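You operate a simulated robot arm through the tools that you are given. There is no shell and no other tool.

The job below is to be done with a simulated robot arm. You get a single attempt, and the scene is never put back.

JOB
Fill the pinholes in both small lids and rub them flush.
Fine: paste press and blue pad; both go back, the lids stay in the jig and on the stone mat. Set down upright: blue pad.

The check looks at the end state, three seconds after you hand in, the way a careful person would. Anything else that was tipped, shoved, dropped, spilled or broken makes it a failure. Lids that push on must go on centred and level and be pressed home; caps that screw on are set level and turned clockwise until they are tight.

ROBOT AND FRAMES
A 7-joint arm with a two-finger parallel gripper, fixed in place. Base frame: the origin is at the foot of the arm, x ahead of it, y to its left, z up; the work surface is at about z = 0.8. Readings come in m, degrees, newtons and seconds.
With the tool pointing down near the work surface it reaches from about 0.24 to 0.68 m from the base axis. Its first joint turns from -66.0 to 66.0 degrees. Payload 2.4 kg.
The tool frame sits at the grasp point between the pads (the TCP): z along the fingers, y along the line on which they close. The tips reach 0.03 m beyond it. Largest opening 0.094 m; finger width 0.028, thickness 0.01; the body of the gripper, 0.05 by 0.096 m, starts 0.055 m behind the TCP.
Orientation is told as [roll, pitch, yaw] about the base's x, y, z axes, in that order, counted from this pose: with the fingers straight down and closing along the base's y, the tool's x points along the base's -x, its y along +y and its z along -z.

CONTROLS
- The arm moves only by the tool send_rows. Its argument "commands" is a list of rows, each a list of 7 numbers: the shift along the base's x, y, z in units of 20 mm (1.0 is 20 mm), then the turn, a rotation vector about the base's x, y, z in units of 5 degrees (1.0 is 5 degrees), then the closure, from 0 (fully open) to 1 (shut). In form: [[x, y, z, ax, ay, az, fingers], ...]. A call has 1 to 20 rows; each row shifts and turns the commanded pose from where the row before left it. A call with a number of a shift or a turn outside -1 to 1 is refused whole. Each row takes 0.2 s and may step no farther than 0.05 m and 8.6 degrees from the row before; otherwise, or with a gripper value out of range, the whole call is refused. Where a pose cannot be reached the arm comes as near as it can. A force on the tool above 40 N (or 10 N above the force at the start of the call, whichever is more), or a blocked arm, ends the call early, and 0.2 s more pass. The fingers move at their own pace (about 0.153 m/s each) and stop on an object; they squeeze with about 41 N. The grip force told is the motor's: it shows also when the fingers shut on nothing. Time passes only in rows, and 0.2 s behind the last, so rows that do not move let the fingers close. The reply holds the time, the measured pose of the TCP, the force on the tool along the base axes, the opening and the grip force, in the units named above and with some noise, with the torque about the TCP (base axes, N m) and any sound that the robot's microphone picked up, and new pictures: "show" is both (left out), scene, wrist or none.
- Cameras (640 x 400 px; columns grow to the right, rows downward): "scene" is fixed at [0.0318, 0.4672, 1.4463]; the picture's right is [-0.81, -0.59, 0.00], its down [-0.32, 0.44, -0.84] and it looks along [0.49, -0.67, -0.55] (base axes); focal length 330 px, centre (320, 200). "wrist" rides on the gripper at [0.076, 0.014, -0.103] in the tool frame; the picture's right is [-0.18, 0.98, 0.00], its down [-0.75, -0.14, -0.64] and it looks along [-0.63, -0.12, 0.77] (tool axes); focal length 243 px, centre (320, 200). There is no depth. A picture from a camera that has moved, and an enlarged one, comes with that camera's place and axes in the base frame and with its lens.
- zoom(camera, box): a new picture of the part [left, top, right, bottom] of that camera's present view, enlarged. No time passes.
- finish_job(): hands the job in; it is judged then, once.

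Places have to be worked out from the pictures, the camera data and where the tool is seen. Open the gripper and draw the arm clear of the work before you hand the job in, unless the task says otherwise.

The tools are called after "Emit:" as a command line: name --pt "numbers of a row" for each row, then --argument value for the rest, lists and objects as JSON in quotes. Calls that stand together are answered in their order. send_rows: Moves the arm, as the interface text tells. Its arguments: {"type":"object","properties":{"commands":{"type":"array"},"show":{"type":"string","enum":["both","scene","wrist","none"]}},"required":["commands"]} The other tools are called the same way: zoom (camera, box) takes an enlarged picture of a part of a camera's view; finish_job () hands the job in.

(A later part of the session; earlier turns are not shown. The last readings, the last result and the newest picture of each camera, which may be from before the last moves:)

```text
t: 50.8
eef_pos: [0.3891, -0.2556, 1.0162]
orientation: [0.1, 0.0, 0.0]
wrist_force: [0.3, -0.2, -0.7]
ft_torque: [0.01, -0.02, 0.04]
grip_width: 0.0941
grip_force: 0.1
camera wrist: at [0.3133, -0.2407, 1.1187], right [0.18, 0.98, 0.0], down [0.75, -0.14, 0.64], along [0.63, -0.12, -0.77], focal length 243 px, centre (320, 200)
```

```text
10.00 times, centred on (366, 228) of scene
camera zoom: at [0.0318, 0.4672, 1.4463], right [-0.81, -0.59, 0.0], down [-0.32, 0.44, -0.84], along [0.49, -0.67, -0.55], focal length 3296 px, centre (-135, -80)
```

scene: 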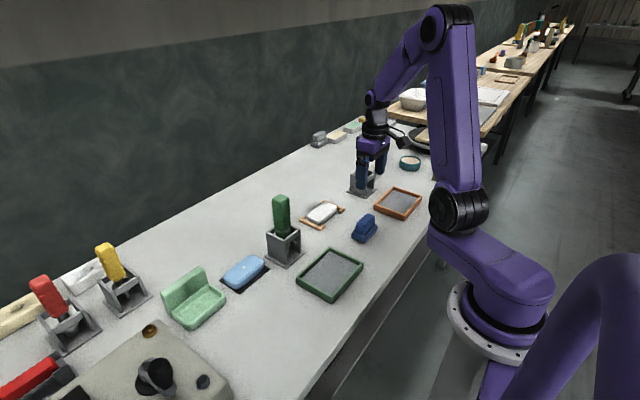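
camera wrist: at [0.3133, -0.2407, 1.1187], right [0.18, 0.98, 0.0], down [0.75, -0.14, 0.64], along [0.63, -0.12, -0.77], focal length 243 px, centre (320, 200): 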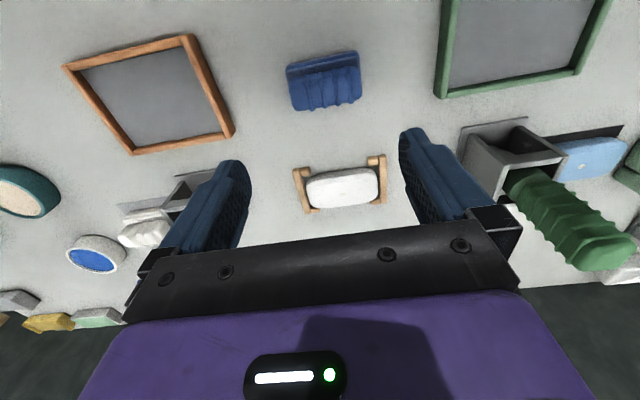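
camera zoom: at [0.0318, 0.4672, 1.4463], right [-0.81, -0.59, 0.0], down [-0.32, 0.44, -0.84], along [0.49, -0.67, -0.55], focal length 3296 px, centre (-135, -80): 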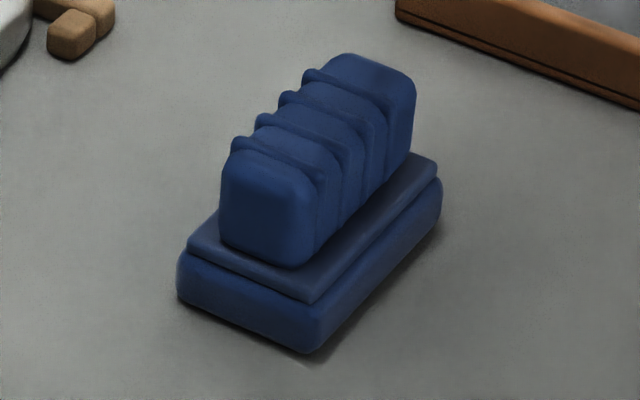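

The pad's grip block is ~72 mm long in y, centred at about (0.388,-0.249), top near z≈0.857 with a tier top at ≈0.825. I shift +5.5 mm in y and descend to just above it to verify finger clearance.

Emit:
send_rows --pt "-0.05 0.275 0 0 0 0 0" --pt "0 0 -1 0 0 0 0" --pt "0 0 -1 0 0 0 0" --pt "0 0 -1 0 0 0 0" --pt "0 0 -1 0 0 0 0" --pt "0 0 -1 0 0 0 0" --pt "0 0 -0.9 0 0 0 0" --pt "0 0 0 0 0 0 0" --show "both"

Emit:
zoom --camera "wrist" --box '[200, 60, 440, 240]'

Emit:
zoom --camera "scene" --box '[338, 185, 398, 250]'

```text
t: 52.6
eef_pos: [0.3903, -0.2509, 0.8966]
orientation: [0.0, 0.1, 0.0]
wrist_force: [0.0, -1.0, -0.6]
ft_torque: [0.01, -0.01, -0.01]
grip_width: 0.094
grip_force: 0.0
camera wrist: at [0.3129, -0.235, 1.0002], right [0.18, 0.98, 0.0], down [0.75, -0.14, 0.64], along [0.63, -0.12, -0.77], focal length 243 px, centre (320, 200)
```

scene: 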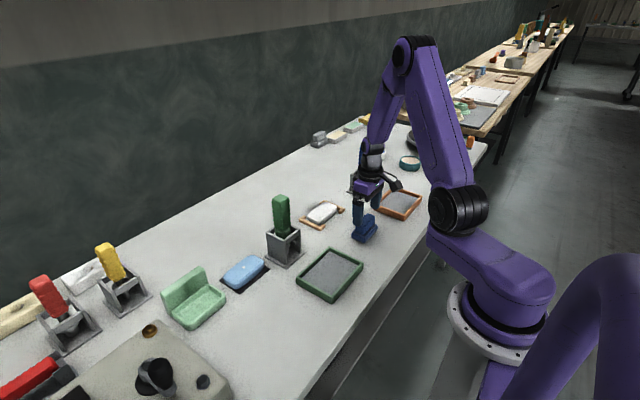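
wrist: 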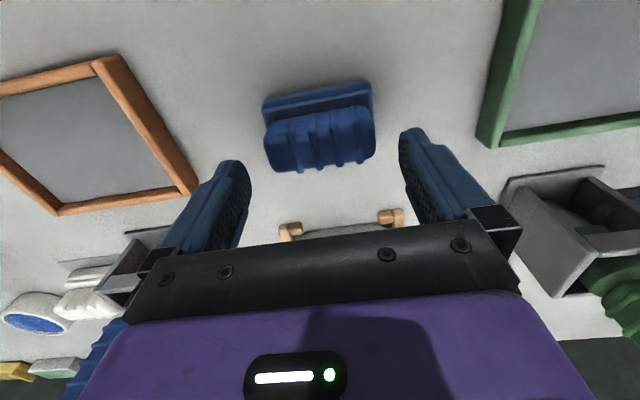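

```text
2.22 times, centred on (320, 150) of wrist
camera zoom: at [0.3129, -0.235, 1.0002], right [0.18, 0.98, 0.0], down [0.75, -0.14, 0.64], along [0.63, -0.12, -0.77], focal length 539 px, centre (320, 311)
```

zoom: 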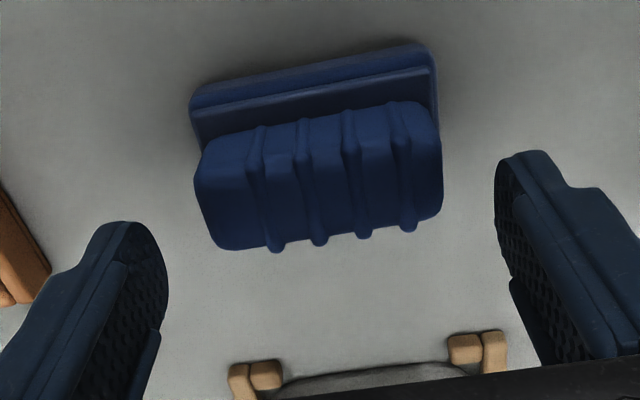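

```text
6.15 times, centred on (368, 218) of scene
camera zoom: at [0.0318, 0.4672, 1.4463], right [-0.81, -0.59, 0.0], down [-0.32, 0.44, -0.84], along [0.49, -0.67, -0.55], focal length 2029 px, centre (25, 92)
```

zoom: 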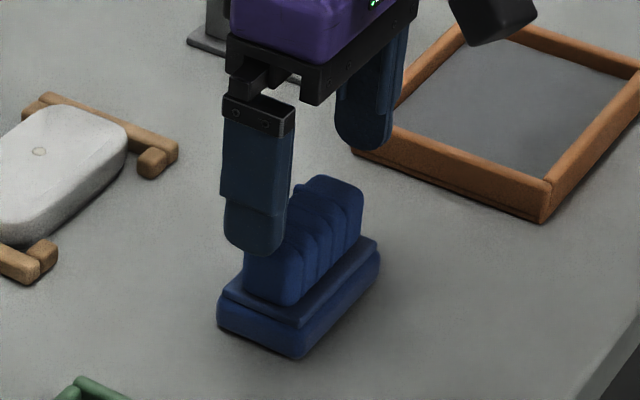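

The block is centred between the fingers (within ~1 mm in y and x). I descend the last 36 mm slowly.

Emit:
send_rows --pt "0 0 -0.6 0 0 0 0" --pt "0 0 -0.6 0 0 0 0" --pt "0 0 -0.4 0 0 0 0" --pt "0 0 -0.15 0 0 0 0" --pt "0 0 0 0 0 0 0" --show "wrist"

Emit:
zoom --camera "scene" --box '[338, 195, 398, 255]'

Emit:
zoom --camera "wrist" --box '[200, 90, 440, 240]'

```text
t: 53.8
eef_pos: [0.3893, -0.2484, 0.8627]
orientation: [0.0, 0.0, -0.2]
wrist_force: [-0.6, -0.3, 0.5]
ft_torque: [0.02, 0.0, -0.01]
grip_width: 0.0941
grip_force: 0.0
camera wrist: at [0.3124, -0.2343, 0.9656], right [0.18, 0.98, 0.0], down [0.75, -0.14, 0.64], along [0.63, -0.12, -0.77], focal length 243 px, centre (320, 200)
```

wrist: 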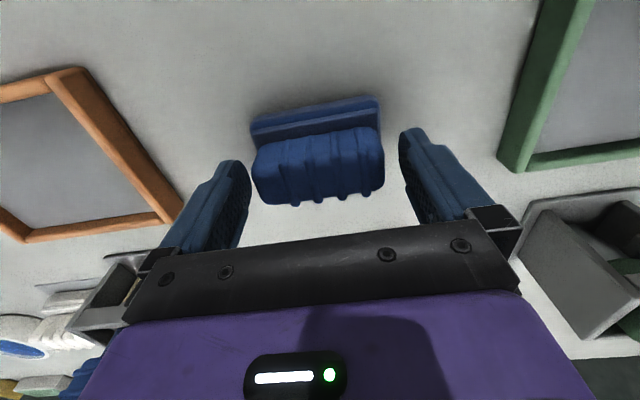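

```text
6.67 times, centred on (368, 225) of scene
camera zoom: at [0.0318, 0.4672, 1.4463], right [-0.81, -0.59, 0.0], down [-0.32, 0.44, -0.84], along [0.49, -0.67, -0.55], focal length 2198 px, centre (0, 33)
```

zoom: 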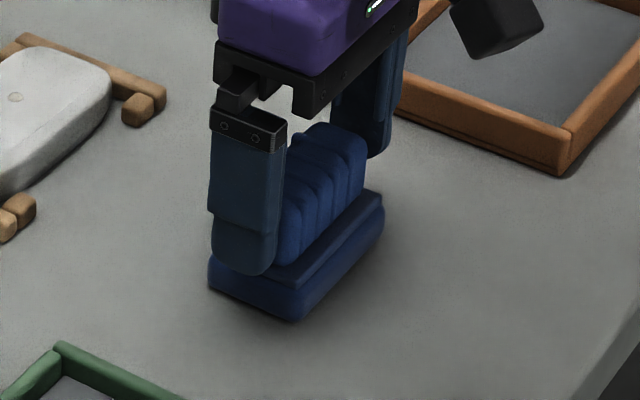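

```text
2.67 times, centred on (320, 165) of wrist
camera zoom: at [0.3124, -0.2343, 0.9656], right [0.18, 0.98, 0.0], down [0.75, -0.14, 0.64], along [0.63, -0.12, -0.77], focal length 647 px, centre (320, 293)
```

zoom: 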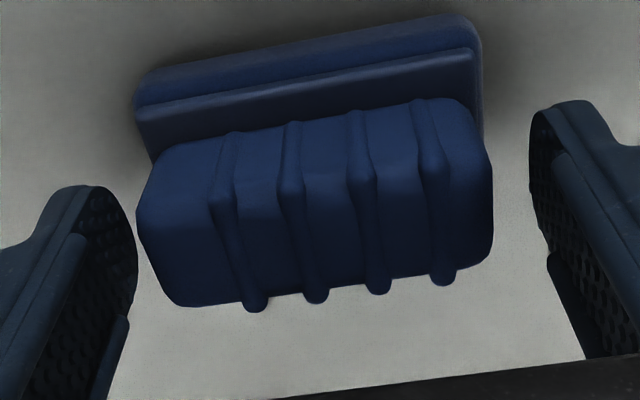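

The fingers straddle the block symmetrically with ~12 mm gaps. I close.

Emit:
send_rows --pt "0 0 0 0 0 0 0.15" --pt "0 0 0 0 0 0 1" --pt "0 0 0 0 0 0 1" --pt "0 0 0 0 0 0 1" --show "wrist"

Emit:
zoom --camera "scene" --box '[338, 195, 398, 255]'

```text
t: 54.8
eef_pos: [0.3897, -0.2493, 0.8619]
orientation: [0.0, 0.0, 0.0]
wrist_force: [-0.2, -1.1, 0.1]
ft_torque: [0.05, 0.01, -0.03]
grip_width: 0.0741
grip_force: 41.1
camera wrist: at [0.3124, -0.2343, 0.9658], right [0.18, 0.98, 0.0], down [0.75, -0.14, 0.64], along [0.63, -0.12, -0.77], focal length 243 px, centre (320, 200)
```

wrist: 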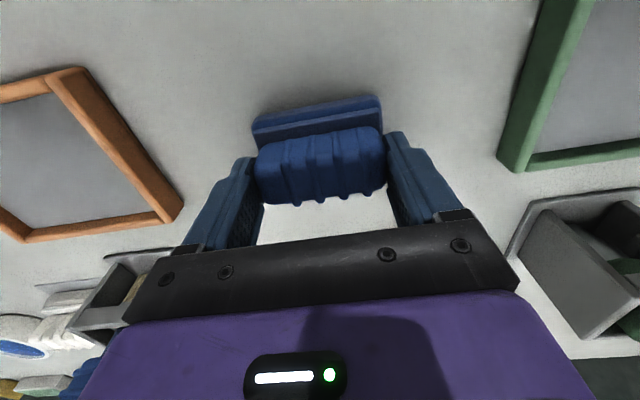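

```text
6.67 times, centred on (368, 225) of scene
camera zoom: at [0.0318, 0.4672, 1.4463], right [-0.81, -0.59, 0.0], down [-0.32, 0.44, -0.84], along [0.49, -0.67, -0.55], focal length 2198 px, centre (0, 33)
```

zoom: 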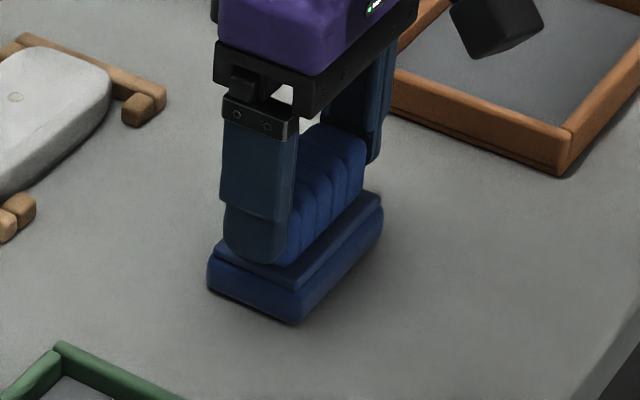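

Grip is firm at 0.074 m. I lift the pad gently and check it hangs level.

Emit:
send_rows --pt "0 0 0.3 0 0 0 1" --pt "0 0 0.7 0 0 0 1" --pt "0 0 1 0 0 0 1" --pt "0 0 1 0 0 0 1" --pt "0 0 1 0 0 0 1" --pt "0 0 1 0 0 0 1" --pt "0 0 0 0 0 0 1" --show "both"

Emit:
zoom --camera "scene" --box '[338, 160, 398, 235]'

```text
t: 56.4
eef_pos: [0.3879, -0.249, 0.9633]
orientation: [0.0, 0.0, 0.0]
wrist_force: [-0.5, -0.6, -0.8]
ft_torque: [-0.03, -0.02, 0.0]
grip_width: 0.0743
grip_force: 40.9
camera wrist: at [0.3126, -0.2341, 1.0661], right [0.18, 0.98, 0.0], down [0.75, -0.14, 0.64], along [0.63, -0.12, -0.77], focal length 243 px, centre (320, 200)
```

scene: 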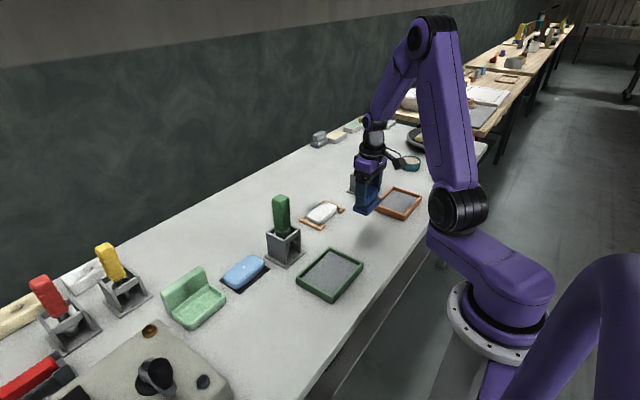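
wrist: 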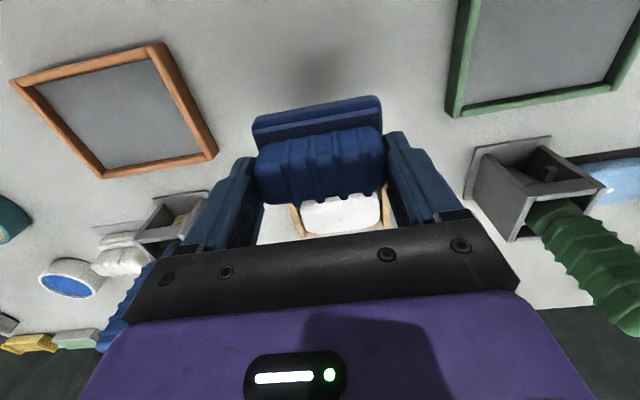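

```text
5.33 times, centred on (368, 198) of scene
camera zoom: at [0.0318, 0.4672, 1.4463], right [-0.81, -0.59, 0.0], down [-0.32, 0.44, -0.84], along [0.49, -0.67, -0.55], focal length 1758 px, centre (64, 213)
```

zoom: 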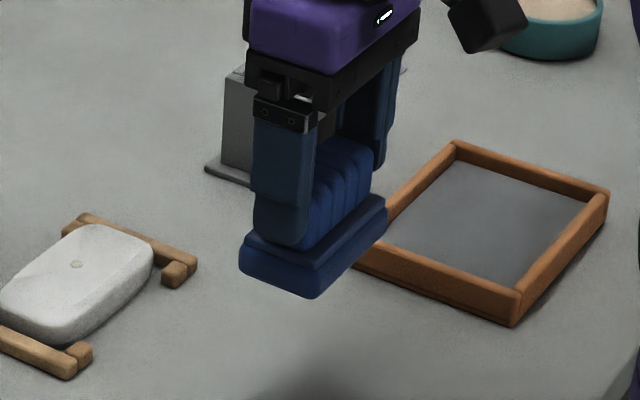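

The pad is held level. I move it over the white lid's filled hole and lower to about 15 mm above the lid.

Emit:
send_rows --pt "0.994 0.003 0 0 0 0 1" --pt "0.994 0.003 0 0 0 0 1" --pt "0.994 0.003 0 0 0 0 1" --pt "0.994 0.003 0 0 0 0 1" --pt "0.994 0.003 0 0 0 0 1" --pt "0.994 0.003 0 0 0 0 1" --pt "0.994 0.003 0 0 0 0 1" --pt "0.994 0.003 0 0 0 0 1" --pt "0 0 -0.9 0 0 0 1" --pt "0 0 -0.9 0 0 0 1" --pt "0 0 -0.9 0 0 0 1" --pt "0 0 0 0 0 0 1" --show "both"

Emit:
zoom --camera "scene" --box '[290, 170, 355, 230]'

Emit:
zoom --camera "wrist" --box '[220, 60, 420, 220]'

```text
t: 59.0
eef_pos: [0.5478, -0.25, 0.9089]
orientation: [-0.1, 0.0, 0.0]
wrist_force: [0.1, -0.8, -0.5]
ft_torque: [0.01, 0.04, 0.02]
grip_width: 0.0742
grip_force: 40.9
camera wrist: at [0.4717, -0.2349, 1.0124], right [0.18, 0.98, 0.0], down [0.75, -0.14, 0.64], along [0.63, -0.12, -0.77], focal length 243 px, centre (320, 200)
```

scene: 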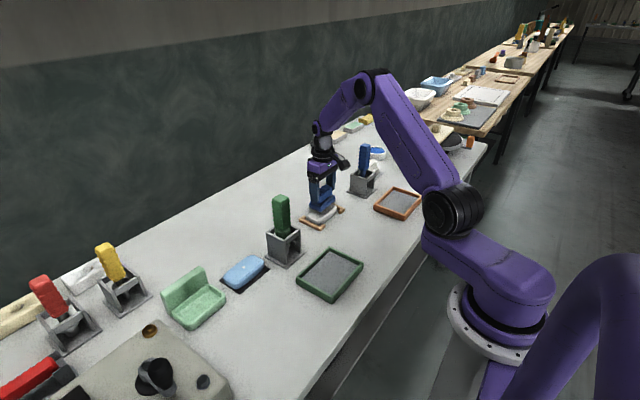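
wrist: 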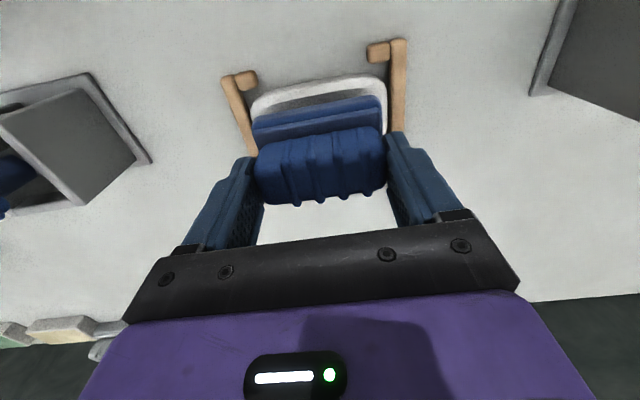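

```text
6.67 times, centred on (322, 200) of scene
camera zoom: at [0.0318, 0.4672, 1.4463], right [-0.81, -0.59, 0.0], down [-0.32, 0.44, -0.84], along [0.49, -0.67, -0.55], focal length 2198 px, centre (303, 200)
```

zoom: 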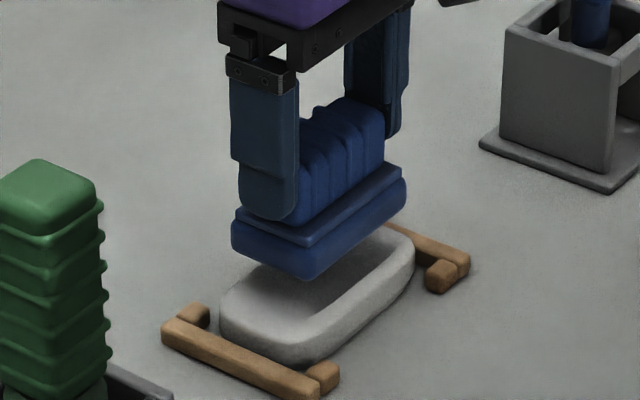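

```text
2.50 times, centred on (320, 140) of wrist
camera zoom: at [0.4717, -0.2349, 1.0124], right [0.18, 0.98, 0.0], down [0.75, -0.14, 0.64], along [0.63, -0.12, -0.77], focal length 606 px, centre (320, 350)
```

zoom: 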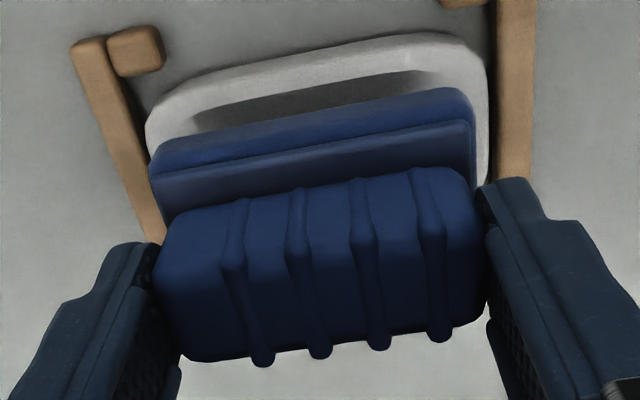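

The pad is centred over the lid. I descend to near contact and then feel for it in small steps.

Emit:
send_rows --pt "0 0 -0.4 0 0 0 1" --pt "0 0 -0.25 0 0 0 1" --pt "0 0 -0.1 0 0 0 1" --pt "0 0 0 0 0 0 1" --show "none"

Emit:
zoom --camera "scene" --box '[295, 185, 350, 230]'

```text
t: 60.0
eef_pos: [0.5482, -0.2489, 0.8935]
orientation: [0.0, 0.0, 0.0]
wrist_force: [-0.2, -0.9, -1.6]
ft_torque: [0.01, -0.01, 0.0]
grip_width: 0.0741
grip_force: 41.3
```

```text
8.89 times, centred on (322, 208) of scene
camera zoom: at [0.0318, 0.4672, 1.4463], right [-0.81, -0.59, 0.0], down [-0.32, 0.44, -0.84], along [0.49, -0.67, -0.55], focal length 2930 px, centre (298, 133)
```

zoom: 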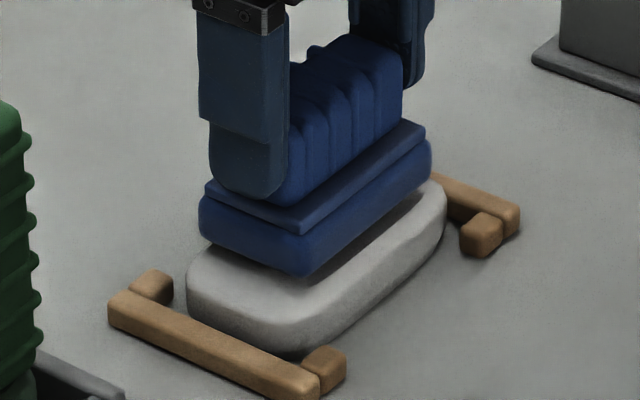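

Only a few millimetres remain. I continue down in 0.8 mm steps.

Emit:
send_rows --pt "0 0 -0.06 0 0 0 1" --pt "0 0 -0.04 0 0 0 1" --pt "0 0 -0.04 0 0 0 1" --pt "0 0 0 0 0 0 1" --show "none"

```text
t: 61.0
eef_pos: [0.5485, -0.2487, 0.893]
orientation: [0.0, 0.0, 0.0]
wrist_force: [-0.1, -0.1, -1.0]
ft_torque: [0.0, 0.02, 0.01]
grip_width: 0.0745
grip_force: 40.7
```

Emit:
send_rows --pt "0 0 -0.04 0 0 0 1" --pt "0 0 -0.04 0 0 0 1" --pt "0 0 0 0 0 0 1" --show "none"

Emit:
zoom --camera "scene" --box '[295, 185, 350, 230]'

```text
t: 61.8
eef_pos: [0.5487, -0.2501, 0.8906]
orientation: [0.1, 0.0, 0.0]
wrist_force: [-0.3, -0.5, -0.6]
ft_torque: [0.01, 0.01, 0.02]
grip_width: 0.074
grip_force: 40.3
```

```text
8.89 times, centred on (322, 208) of scene
camera zoom: at [0.0318, 0.4672, 1.4463], right [-0.81, -0.59, 0.0], down [-0.32, 0.44, -0.84], along [0.49, -0.67, -0.55], focal length 2930 px, centre (298, 133)
```

zoom: 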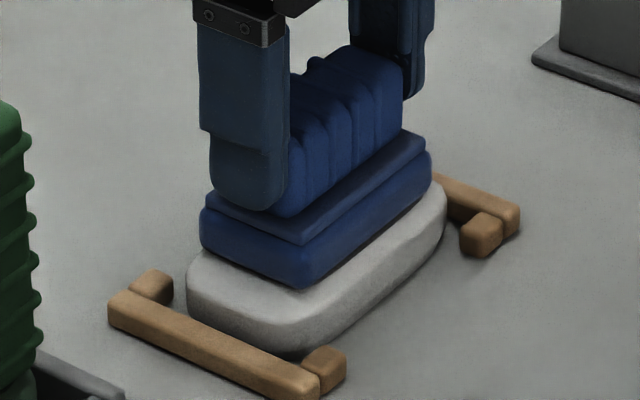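

Emit:
send_rows --pt "0 0 -0.04 0 0 0 1" --pt "0 0 -0.03 0 0 0 1" --pt "0 0 0 0 0 0 1" --show "none"

```text
t: 62.6
eef_pos: [0.5491, -0.2494, 0.8895]
orientation: [0.0, 0.0, -0.1]
wrist_force: [-5.2, 1.5, 11.4]
ft_torque: [0.2, 0.25, 0.02]
grip_width: 0.0739
grip_force: 40.4
```

Contact: ~12 N after the last 1.4 mm, a bit much. I ease off half a millimetre before rubbing.

Emit:
send_rows --pt "0 0 0.02 0 0 0 1" --pt "0 0 0 0 0 0 1" --show "none"

Emit:
zoom --camera "scene" --box '[295, 185, 350, 230]'

```text
t: 63.2
eef_pos: [0.5488, -0.2495, 0.8886]
orientation: [0.0, -0.1, -0.1]
wrist_force: [-5.3, 1.0, 14.2]
ft_torque: [0.23, 0.3, -0.03]
grip_width: 0.0742
grip_force: 40.6
```

```text
8.89 times, centred on (322, 208) of scene
camera zoom: at [0.0314, 0.4673, 1.4463], right [-0.81, -0.59, 0.0], down [-0.32, 0.44, -0.84], along [0.49, -0.67, -0.55], focal length 2930 px, centre (298, 133)
```

zoom: 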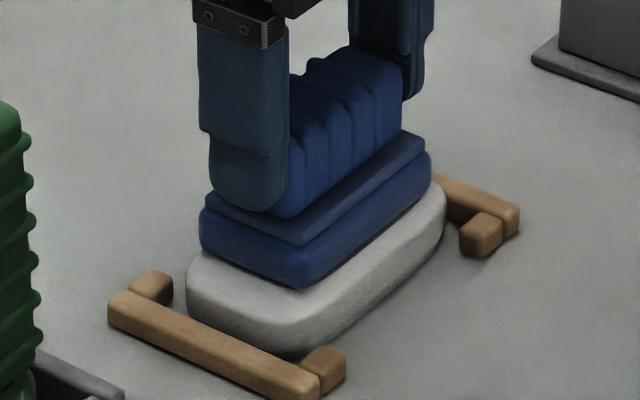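

Emit:
send_rows --pt "0 0 0.03 0 0 0 1" --pt "0 0 0 0 0 0 1" --show "none"

```text
t: 63.8
eef_pos: [0.5487, -0.2487, 0.8891]
orientation: [0.1, -0.1, 0.0]
wrist_force: [-1.0, 0.4, 9.3]
ft_torque: [0.09, 0.04, 0.0]
grip_width: 0.074
grip_force: 40.8
```

About 10 N and settled laterally. I ease slightly more, then rub with short strokes along y (±6–8 mm), checking force.

Emit:
send_rows --pt "0 0 0.015 0 0 0 1" --pt "0 0.2 0 0 0 0 1" --pt "0 0.2 0 0 0 0 1" --pt "0 -0.2 0 0 0 0 1" --pt "0 -0.2 0 0 0 0 1" --pt "0 0 0 0 0 0 1" --show "none"

Emit:
zoom --camera "scene" --box '[295, 185, 350, 230]'

```text
t: 65.2
eef_pos: [0.5487, -0.2491, 0.8885]
orientation: [0.0, 0.0, 0.0]
wrist_force: [0.0, 0.1, -2.2]
ft_torque: [-0.02, -0.02, -0.02]
grip_width: 0.0738
grip_force: 41.4
```

```text
8.89 times, centred on (322, 208) of scene
camera zoom: at [0.0318, 0.4672, 1.4463], right [-0.81, -0.59, 0.0], down [-0.32, 0.44, -0.84], along [0.49, -0.67, -0.55], focal length 2930 px, centre (298, 133)
```

zoom: 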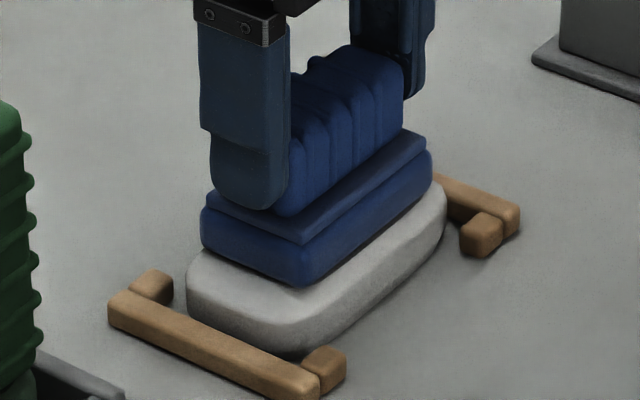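

Contact was lost after easing (the proud plug may already have been levelled a little). I lower by 0.4 mm and check force.

Emit:
send_rows --pt "0 0 -0.02 0 0 0 1" --pt "0 0 0 0 0 0 1" --pt "0 0 0 0 0 0 1" --show "none"

```text
t: 66.0
eef_pos: [0.5492, -0.2483, 0.8888]
orientation: [0.0, 0.0, 0.0]
wrist_force: [-0.3, 0.6, -0.8]
ft_torque: [-0.01, -0.02, -0.01]
grip_width: 0.0743
grip_force: 40.6
```

Emit:
send_rows --pt "0 0 -0.02 0 0 0 1" --pt "0 0 0 0 0 0 1" --pt "0 0 0 0 0 0 1" --show "none"

```text
t: 66.8
eef_pos: [0.5489, -0.2502, 0.8874]
orientation: [0.1, -0.1, 0.0]
wrist_force: [-0.2, -0.5, -0.6]
ft_torque: [0.0, 0.04, 0.03]
grip_width: 0.0738
grip_force: 40.7
```

Emit:
send_rows --pt "0 0 -0.02 0 0 0 1" --pt "0 0 0 0 0 0 1" --pt "0 0 0 0 0 0 1" --show "none"

```text
t: 67.6
eef_pos: [0.5487, -0.2498, 0.8877]
orientation: [0.1, 0.0, 0.1]
wrist_force: [-1.6, 2.0, 2.2]
ft_torque: [0.04, -0.08, 0.03]
grip_width: 0.0741
grip_force: 40.9
```

Light contact again (~3 N). I press 0.2 mm more and rub with ±8 mm strokes along y, reading the force at the end of each set.

Emit:
send_rows --pt "0 0 -0.01 0 0 0 1" --pt "0 0.2 0 0 0 0 1" --pt "0 0.2 0 0 0 0 1" --pt "0 -0.2 0 0 0 0 1" --pt "0 -0.2 0 0 0 0 1" --pt "0 -0.2 0 0 0 0 1" --pt "0 -0.2 0 0 0 0 1" --pt "0 0.2 0 0 0 0 1" --pt "0 0.2 0 0 0 0 1" --show "none"

Emit:
zoom --camera "scene" --box '[295, 185, 350, 230]'

```text
t: 69.6
eef_pos: [0.5469, -0.2506, 0.8889]
orientation: [-0.1, -0.1, -0.2]
wrist_force: [-0.5, -7.3, 13.3]
ft_torque: [0.01, -0.03, 0.01]
grip_width: 0.0742
grip_force: 40.9
```

```text
8.89 times, centred on (322, 208) of scene
camera zoom: at [0.0316, 0.4671, 1.4463], right [-0.81, -0.59, 0.0], down [-0.32, 0.44, -0.84], along [0.49, -0.67, -0.55], focal length 2930 px, centre (298, 133)
```

zoom: 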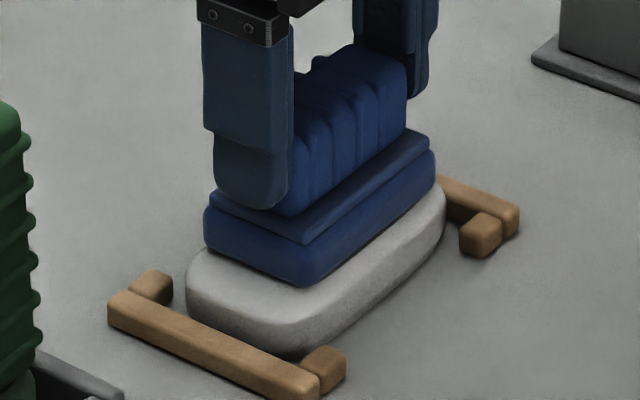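

Force is ~13 N with 7 N friction; the lid has not moved. I ease 0.3 mm and do another few strokes, then lift and inspect.

Emit:
send_rows --pt "0 0 0.015 0 0 0 1" --pt "0 0.2 0 0 0 0 1" --pt "0 0.2 0 0 0 0 1" --pt "0 -0.2 0 0 0 0 1" --pt "0 -0.2 0 0 0 0 1" --pt "0 -0.2 0 0 0 0 1" --pt "0 -0.2 0 0 0 0 1" --pt "0 0.2 0 0 0 0 1" --pt "0 0.2 0 0 0 0 1" --pt "0 0 0 0 0 0 1" --show "none"

Emit:
send_rows --pt "0 0 0.3 0 0 0 1" --pt "0 0 0.7 0 0 0 1" --pt "0 0 1 0 0 0 1" --pt "0 0 1 0 0 0 1" --pt "-1 0 1 0 0 0 1" --pt "-1 0 0 0 0 0 1" --pt "-1 0 0 0 0 0 1" --pt "0 0 0 0 0 0 1" --show "wrist"

Emit:
zoom --camera "scene" --box '[300, 192, 348, 232]'

```text
t: 71.8
eef_pos: [0.5487, -0.2499, 0.8901]
orientation: [-0.2, 0.1, -0.2]
wrist_force: [-3.0, -7.2, 15.1]
ft_torque: [-0.13, 0.11, 0.02]
grip_width: 0.0739
grip_force: 40.8
```

```text
t: 73.6
eef_pos: [0.4877, -0.2483, 0.9683]
orientation: [0.1, 0.0, -0.1]
wrist_force: [0.5, -0.1, -1.8]
ft_torque: [0.01, -0.01, 0.02]
grip_width: 0.074
grip_force: 40.8
camera wrist: at [0.411, -0.2341, 1.0711], right [0.18, 0.98, 0.0], down [0.75, -0.14, 0.64], along [0.63, -0.12, -0.77], focal length 243 px, centre (320, 200)
```

wrist: 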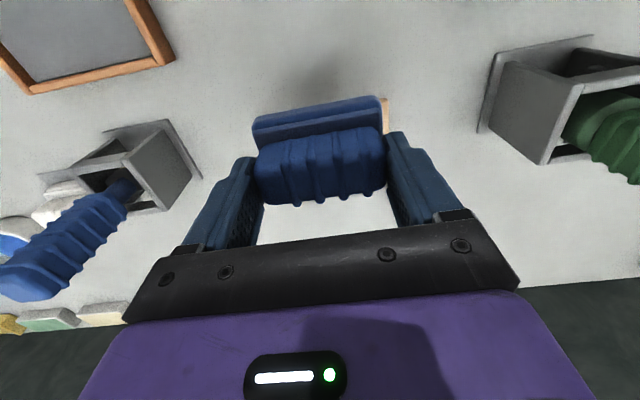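

```text
10.00 times, centred on (324, 212) of scene
camera zoom: at [0.0318, 0.4672, 1.4463], right [-0.81, -0.59, 0.0], down [-0.32, 0.44, -0.84], along [0.49, -0.67, -0.55], focal length 3296 px, centre (280, 80)
```

zoom: 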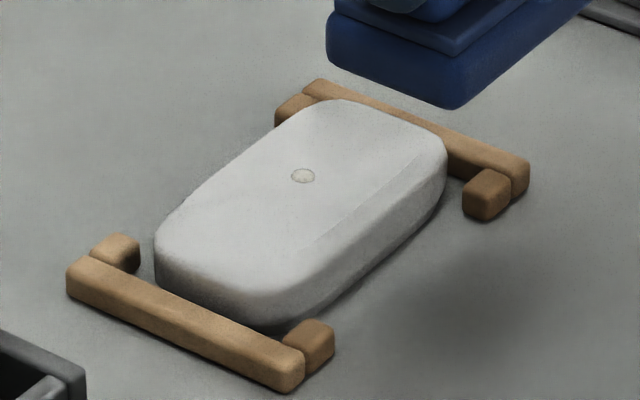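

I zoom closely on the plug to judge whether it is flush.

Emit:
zoom --camera "scene" --box '[318, 205, 328, 214]'

Emit:
zoom --camera "scene" --box '[236, 259, 252, 269]'

```text
16.00 times, centred on (323, 210) of scene
camera zoom: at [0.0318, 0.4672, 1.4463], right [-0.81, -0.59, 0.0], down [-0.32, 0.44, -0.84], along [0.49, -0.67, -0.55], focal length 5274 px, centre (272, 48)
```

zoom: 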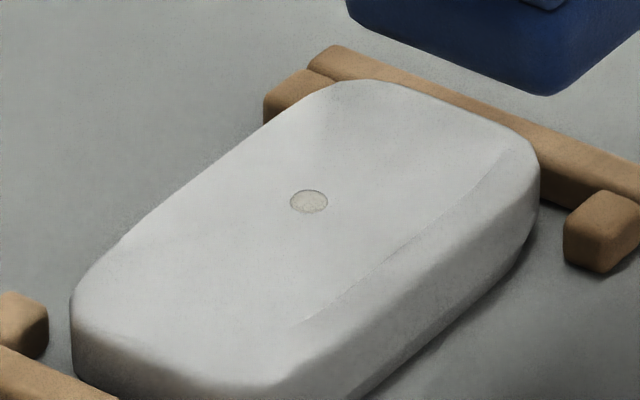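

```text
16.00 times, centred on (244, 264) of scene
camera zoom: at [0.0318, 0.4672, 1.4463], right [-0.81, -0.59, 0.0], down [-0.32, 0.44, -0.84], along [0.49, -0.67, -0.55], focal length 5274 px, centre (1536, -824)
```

zoom: 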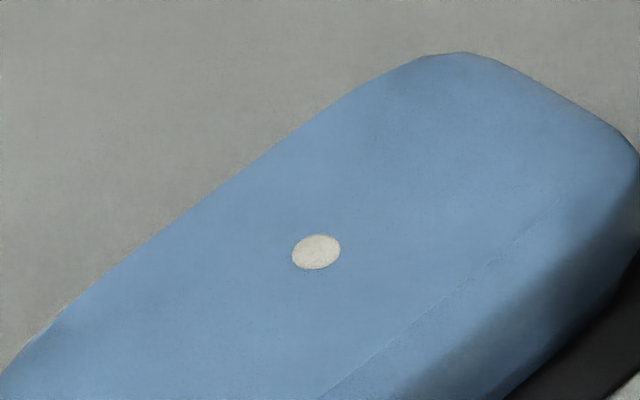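

Hard to tell from this far. I retract to a spot where the wrist camera can look past the fingers at the white lid's plug.

Emit:
send_rows --pt "-0.8 0.6 0.2 0 0 0 1" --pt "-0.8 0.6 0.2 0 0 0 1" --pt "-0.8 0.8 0.2 0 0 0 1" --pt "-0.8 1 0.2 0 0 0 1" --pt "-0.6 1 0.2 0 0 0 1" --pt "0 1 0.2 0 0 0 1" --pt "0 1 0.2 0 0 0 1" --pt "0 1 0.2 0 0 0 1" --pt "0 1 0 0 0 0 1" --pt "0 1 0 0 0 0 1" --pt "0 1 0 0 0 0 1" --pt "0 1 0 0 0 0 1" --pt "0 1 0 0 0 0 1" --pt "0 1 0 0 0 0 1" --pt "0 0 0 0 0 0 1" --show "wrist"

```text
t: 76.8
eef_pos: [0.4128, 0.0107, 1.0016]
orientation: [0.0, 0.0, -0.1]
wrist_force: [0.2, -0.6, -1.7]
ft_torque: [0.03, 0.02, 0.0]
grip_width: 0.0742
grip_force: 41.0
camera wrist: at [0.3354, 0.0274, 1.1041], right [0.18, 0.98, 0.0], down [0.75, -0.14, 0.64], along [0.63, -0.12, -0.77], focal length 243 px, centre (320, 200)
```

wrist: 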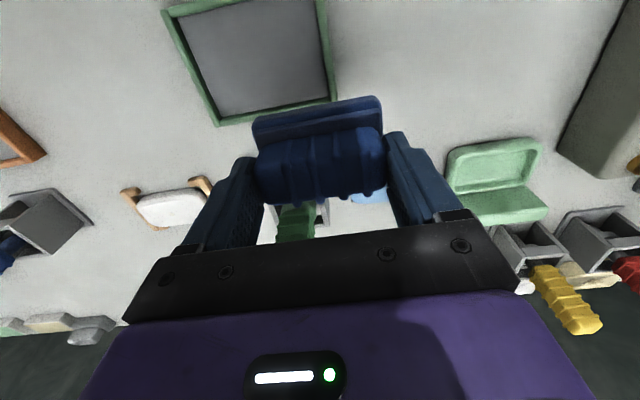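

Emit:
zoom --camera "wrist" --box '[150, 195, 200, 225]'

Emit:
zoom --camera "wrist" --box '[330, 170, 400, 215]'

Emit:
zoom --camera "scene" --box '[318, 205, 328, 214]'

```text
12.80 times, centred on (175, 210) of wrist
camera zoom: at [0.3354, 0.0274, 1.1041], right [0.18, 0.98, 0.0], down [0.75, -0.14, 0.64], along [0.63, -0.12, -0.77], focal length 3106 px, centre (2176, 72)
```

zoom: 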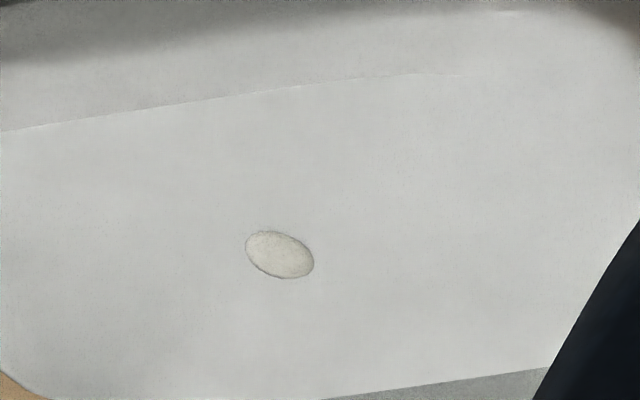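

```text
8.89 times, centred on (365, 192) of wrist
camera zoom: at [0.3354, 0.0274, 1.1041], right [0.18, 0.98, 0.0], down [0.75, -0.14, 0.64], along [0.63, -0.12, -0.77], focal length 2157 px, centre (-80, 267)
```

zoom: 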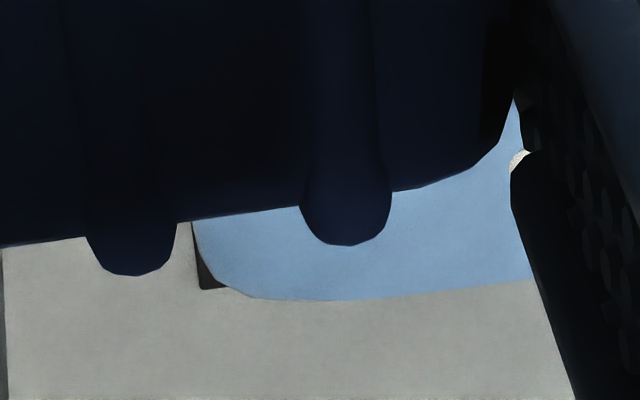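

```text
16.00 times, centred on (323, 210) of scene
camera zoom: at [0.0318, 0.4672, 1.4463], right [-0.81, -0.59, 0.0], down [-0.32, 0.44, -0.84], along [0.49, -0.67, -0.55], focal length 5274 px, centre (272, 48)
```

zoom: 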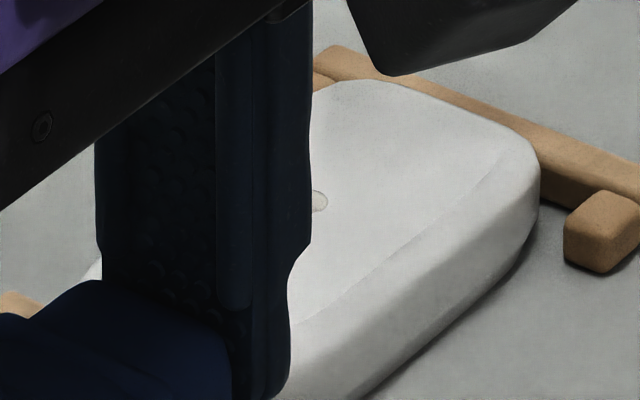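

The rubbed white plug shows only a thin outline. For comparison I look at the still unrubbed blue plug from a similar angle by sliding back in y.

Emit:
send_rows --pt "0 -1 0 0 0 0 1" --pt "0 -1 0 0 0 0 1" --pt "0 -1 0 0 0 0 1" --pt "0 -1 0 0 0 0 1" --pt "0 -1 0 0 0 0 1" --pt "0 -1 0 0 0 0 1" --pt "0 -1 0 0 0 0 1" --pt "0 0 0 0 0 0 1" --show "wrist"

Emit:
zoom --camera "wrist" --box '[470, 158, 520, 188]'

Emit:
zoom --camera "scene" --box '[318, 205, 328, 214]'

```text
t: 78.6
eef_pos: [0.4105, -0.1289, 0.9997]
orientation: [0.0, 0.0, 0.0]
wrist_force: [0.0, -0.2, 0.5]
ft_torque: [0.04, -0.01, -0.04]
grip_width: 0.0742
grip_force: 41.2
camera wrist: at [0.335, -0.1135, 1.1036], right [0.18, 0.98, 0.0], down [0.75, -0.14, 0.64], along [0.63, -0.12, -0.77], focal length 243 px, centre (320, 200)
```

wrist: 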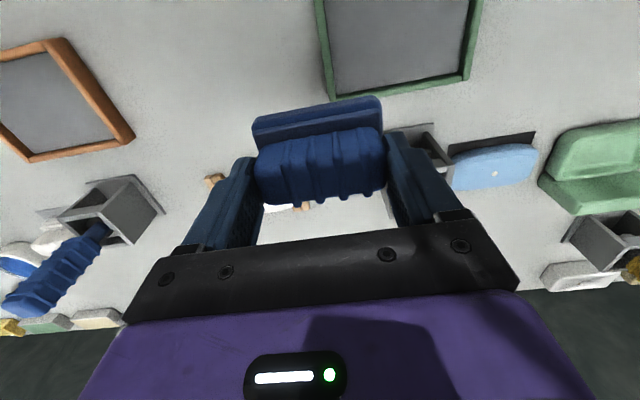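

```text
12.80 times, centred on (495, 173) of wrist
camera zoom: at [0.335, -0.1135, 1.1036], right [0.18, 0.98, 0.0], down [0.75, -0.14, 0.64], along [0.63, -0.12, -0.77], focal length 3106 px, centre (-1920, 546)
```

zoom: 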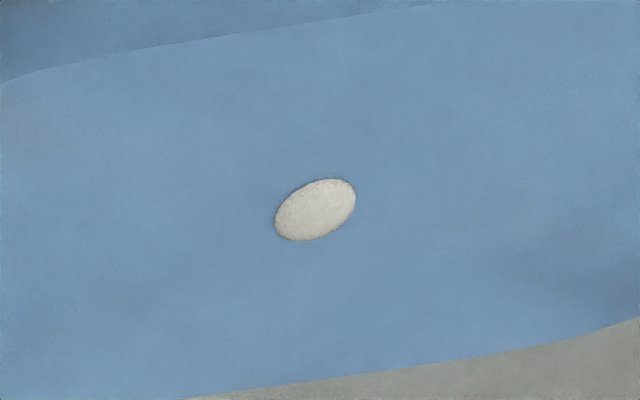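

```text
16.00 times, centred on (323, 210) of scene
camera zoom: at [0.0318, 0.4672, 1.4463], right [-0.81, -0.59, 0.0], down [-0.32, 0.44, -0.84], along [0.49, -0.67, -0.55], focal length 5274 px, centre (272, 48)
```

zoom: 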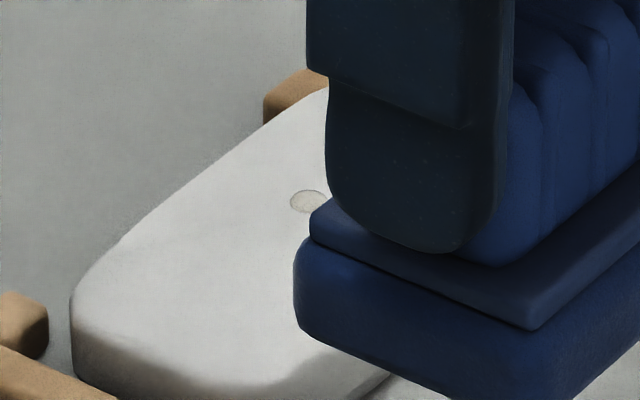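

The two plugs look similar, so the white one likely needs more rubbing. I return over the white lid for a longer rubbing session.

Emit:
send_rows --pt "0.9714 -0.857 0 0 0 0 1" --pt "0.9714 -0.857 0 0 0 0 1" --pt "0.9714 -0.857 0 0 0 0 1" --pt "0.9714 -0.857 0 0 0 0 1" --pt "0.9714 -0.857 0 0 0 0 1" --pt "0.9714 -0.857 0 0 0 0 1" --pt "0.9714 -0.857 0 0 0 0 1" --pt "0 0 -1 0 0 0 1" --pt "0 0 -1 0 0 0 1" --pt "0 0 -1 0 0 0 1" --pt "0 0 -1 0 0 0 1" --pt "0 0 -0.57 0 0 0 1" --pt "0 0 -0.6 0 0 0 1" --pt "0 0 -0.3 0 0 0 1" --pt "0 0 -0.07 0 0 0 1" --pt "0 0 0 0 0 0 1" --show "none"

Emit:
zoom --camera "scene" --box '[295, 185, 350, 230]'

```text
t: 82.0
eef_pos: [0.5476, -0.2478, 0.8897]
orientation: [0.0, 0.1, 0.0]
wrist_force: [0.3, 0.0, -1.1]
ft_torque: [-0.02, 0.02, 0.01]
grip_width: 0.0743
grip_force: 41.1
```

```text
8.89 times, centred on (322, 208) of scene
camera zoom: at [0.0318, 0.4672, 1.4463], right [-0.81, -0.59, 0.0], down [-0.32, 0.44, -0.84], along [0.49, -0.67, -0.55], focal length 2930 px, centre (298, 133)
```

zoom: 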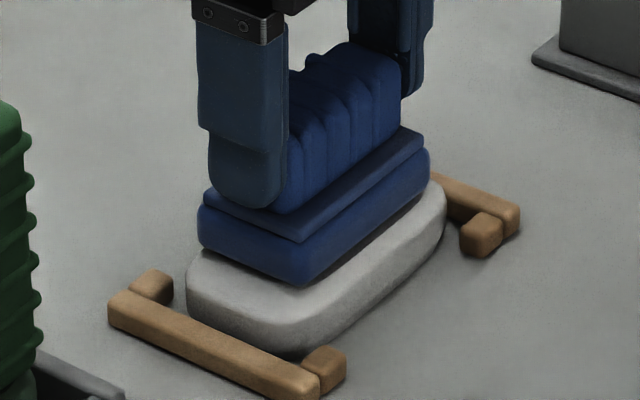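

Emit:
send_rows --pt "0 0 -0.04 0 0 0 1" --pt "0 0 -0.03 0 0 0 1" --pt "0 0 0 0 0 0 1" --pt "0 0 0 0 0 0 1" --show "none"

```text
t: 83.0
eef_pos: [0.5491, -0.2479, 0.8879]
orientation: [0.0, 0.0, 0.0]
wrist_force: [-0.4, -0.2, 0.7]
ft_torque: [0.02, -0.05, -0.02]
grip_width: 0.0741
grip_force: 41.0
```

Light touch (~2 N). I add a little preload and rub with ±10 mm strokes.

Emit:
send_rows --pt "0 0 -0.02 0 0 0 1" --pt "0 0.25 0 0 0 0 1" --pt "0 0.25 0 0 0 0 1" --pt "0 -0.25 0 0 0 0 1" --pt "0 -0.25 0 0 0 0 1" --pt "0 -0.25 0 0 0 0 1" --pt "0 -0.25 0 0 0 0 1" --pt "0 0.25 0 0 0 0 1" --pt "0 0.25 0 0 0 0 1" --pt "0 0.25 0 0 0 0 1" --pt "0 0.25 0 0 0 0 1" --pt "0 -0.25 0 0 0 0 1" --pt "0 -0.25 0 0 0 0 1" --pt "0 -0.25 0 0 0 0 1" --pt "0 -0.25 0 0 0 0 1" --pt "0 0.25 0 0 0 0 1" --pt "0 0.25 0 0 0 0 1" --show "none"

Emit:
zoom --camera "scene" --box '[295, 185, 350, 230]'

```text
t: 86.6
eef_pos: [0.5459, -0.2512, 0.8879]
orientation: [-0.1, 0.1, -0.1]
wrist_force: [-2.1, -4.6, 8.6]
ft_torque: [-0.2, -0.2, -0.11]
grip_width: 0.074
grip_force: 41.1
```

```text
8.89 times, centred on (322, 208) of scene
camera zoom: at [0.0316, 0.4671, 1.4463], right [-0.81, -0.59, 0.0], down [-0.32, 0.44, -0.84], along [0.49, -0.67, -0.55], focal length 2930 px, centre (298, 133)
```

zoom: 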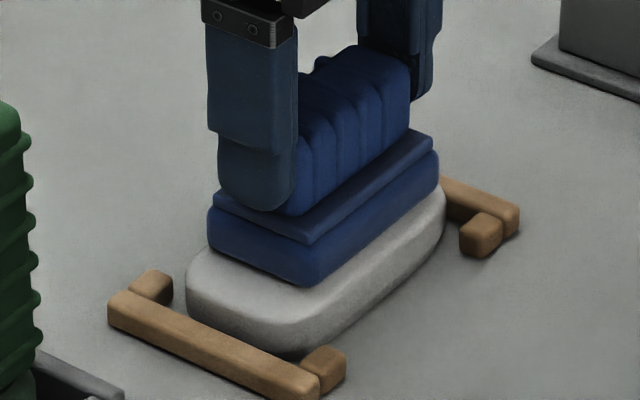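

Steady ~9 N press with the lid staying put. I do another batch of strokes and then lift away to look.

Emit:
send_rows --pt "0 0.25 0 0 0 0 1" --pt "0 0.25 0 0 0 0 1" --pt "0 -0.25 0 0 0 0 1" --pt "0 -0.25 0 0 0 0 1" --pt "0 -0.25 0 0 0 0 1" --pt "0 -0.25 0 0 0 0 1" --pt "0 0.25 0 0 0 0 1" --pt "0 0.25 0 0 0 0 1" --pt "0 0.25 0 0 0 0 1" --pt "0 0.25 0 0 0 0 1" --pt "0 -0.25 0 0 0 0 1" --pt "0 -0.25 0 0 0 0 1" --pt "0 -0.25 0 0 0 0 1" --pt "0 -0.25 0 0 0 0 1" --pt "0 0.25 0 0 0 0 1" --pt "0 0.25 0 0 0 0 1" --pt "0 0 0 0 0 0 1" --show "none"

Emit:
send_rows --pt "0 0 0.3 0 0 0 1" --pt "0 0 0.7 0 0 0 1" --pt "0 0 1 0 0 0 1" --pt "0 0 1 0 0 0 1" --pt "0 0 1 0 0 0 1" --pt "-1 0 0.5 0 0 0 1" --pt "-1 0 0.5 0 0 0 1" --pt "-1 0 0 0 0 0 1" --pt "-1 0 0 0 0 0 1" --pt "-1 0 0 0 0 0 1" --pt "-1 0 0 0 0 0 1" --pt "0 0 0 0 0 0 1" --show "none"

Emit:
zoom --camera "scene" --box '[318, 205, 328, 214]'

```text
t: 90.2
eef_pos: [0.5477, -0.2523, 0.8883]
orientation: [0.0, -0.1, -0.1]
wrist_force: [-1.7, -10.6, 19.2]
ft_torque: [-0.24, 0.18, 0.06]
grip_width: 0.0742
grip_force: 41.7
```

```text
t: 92.8
eef_pos: [0.4289, -0.2482, 0.9894]
orientation: [0.0, 0.0, 0.0]
wrist_force: [0.6, 0.3, -0.5]
ft_torque: [0.02, 0.01, 0.01]
grip_width: 0.074
grip_force: 40.7
```

```text
16.00 times, centred on (323, 210) of scene
camera zoom: at [0.0318, 0.4672, 1.4463], right [-0.81, -0.59, 0.0], down [-0.32, 0.44, -0.84], along [0.49, -0.67, -0.55], focal length 5274 px, centre (272, 48)
```

zoom: 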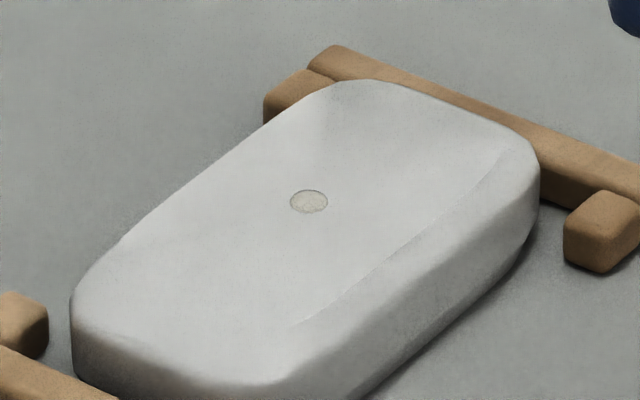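

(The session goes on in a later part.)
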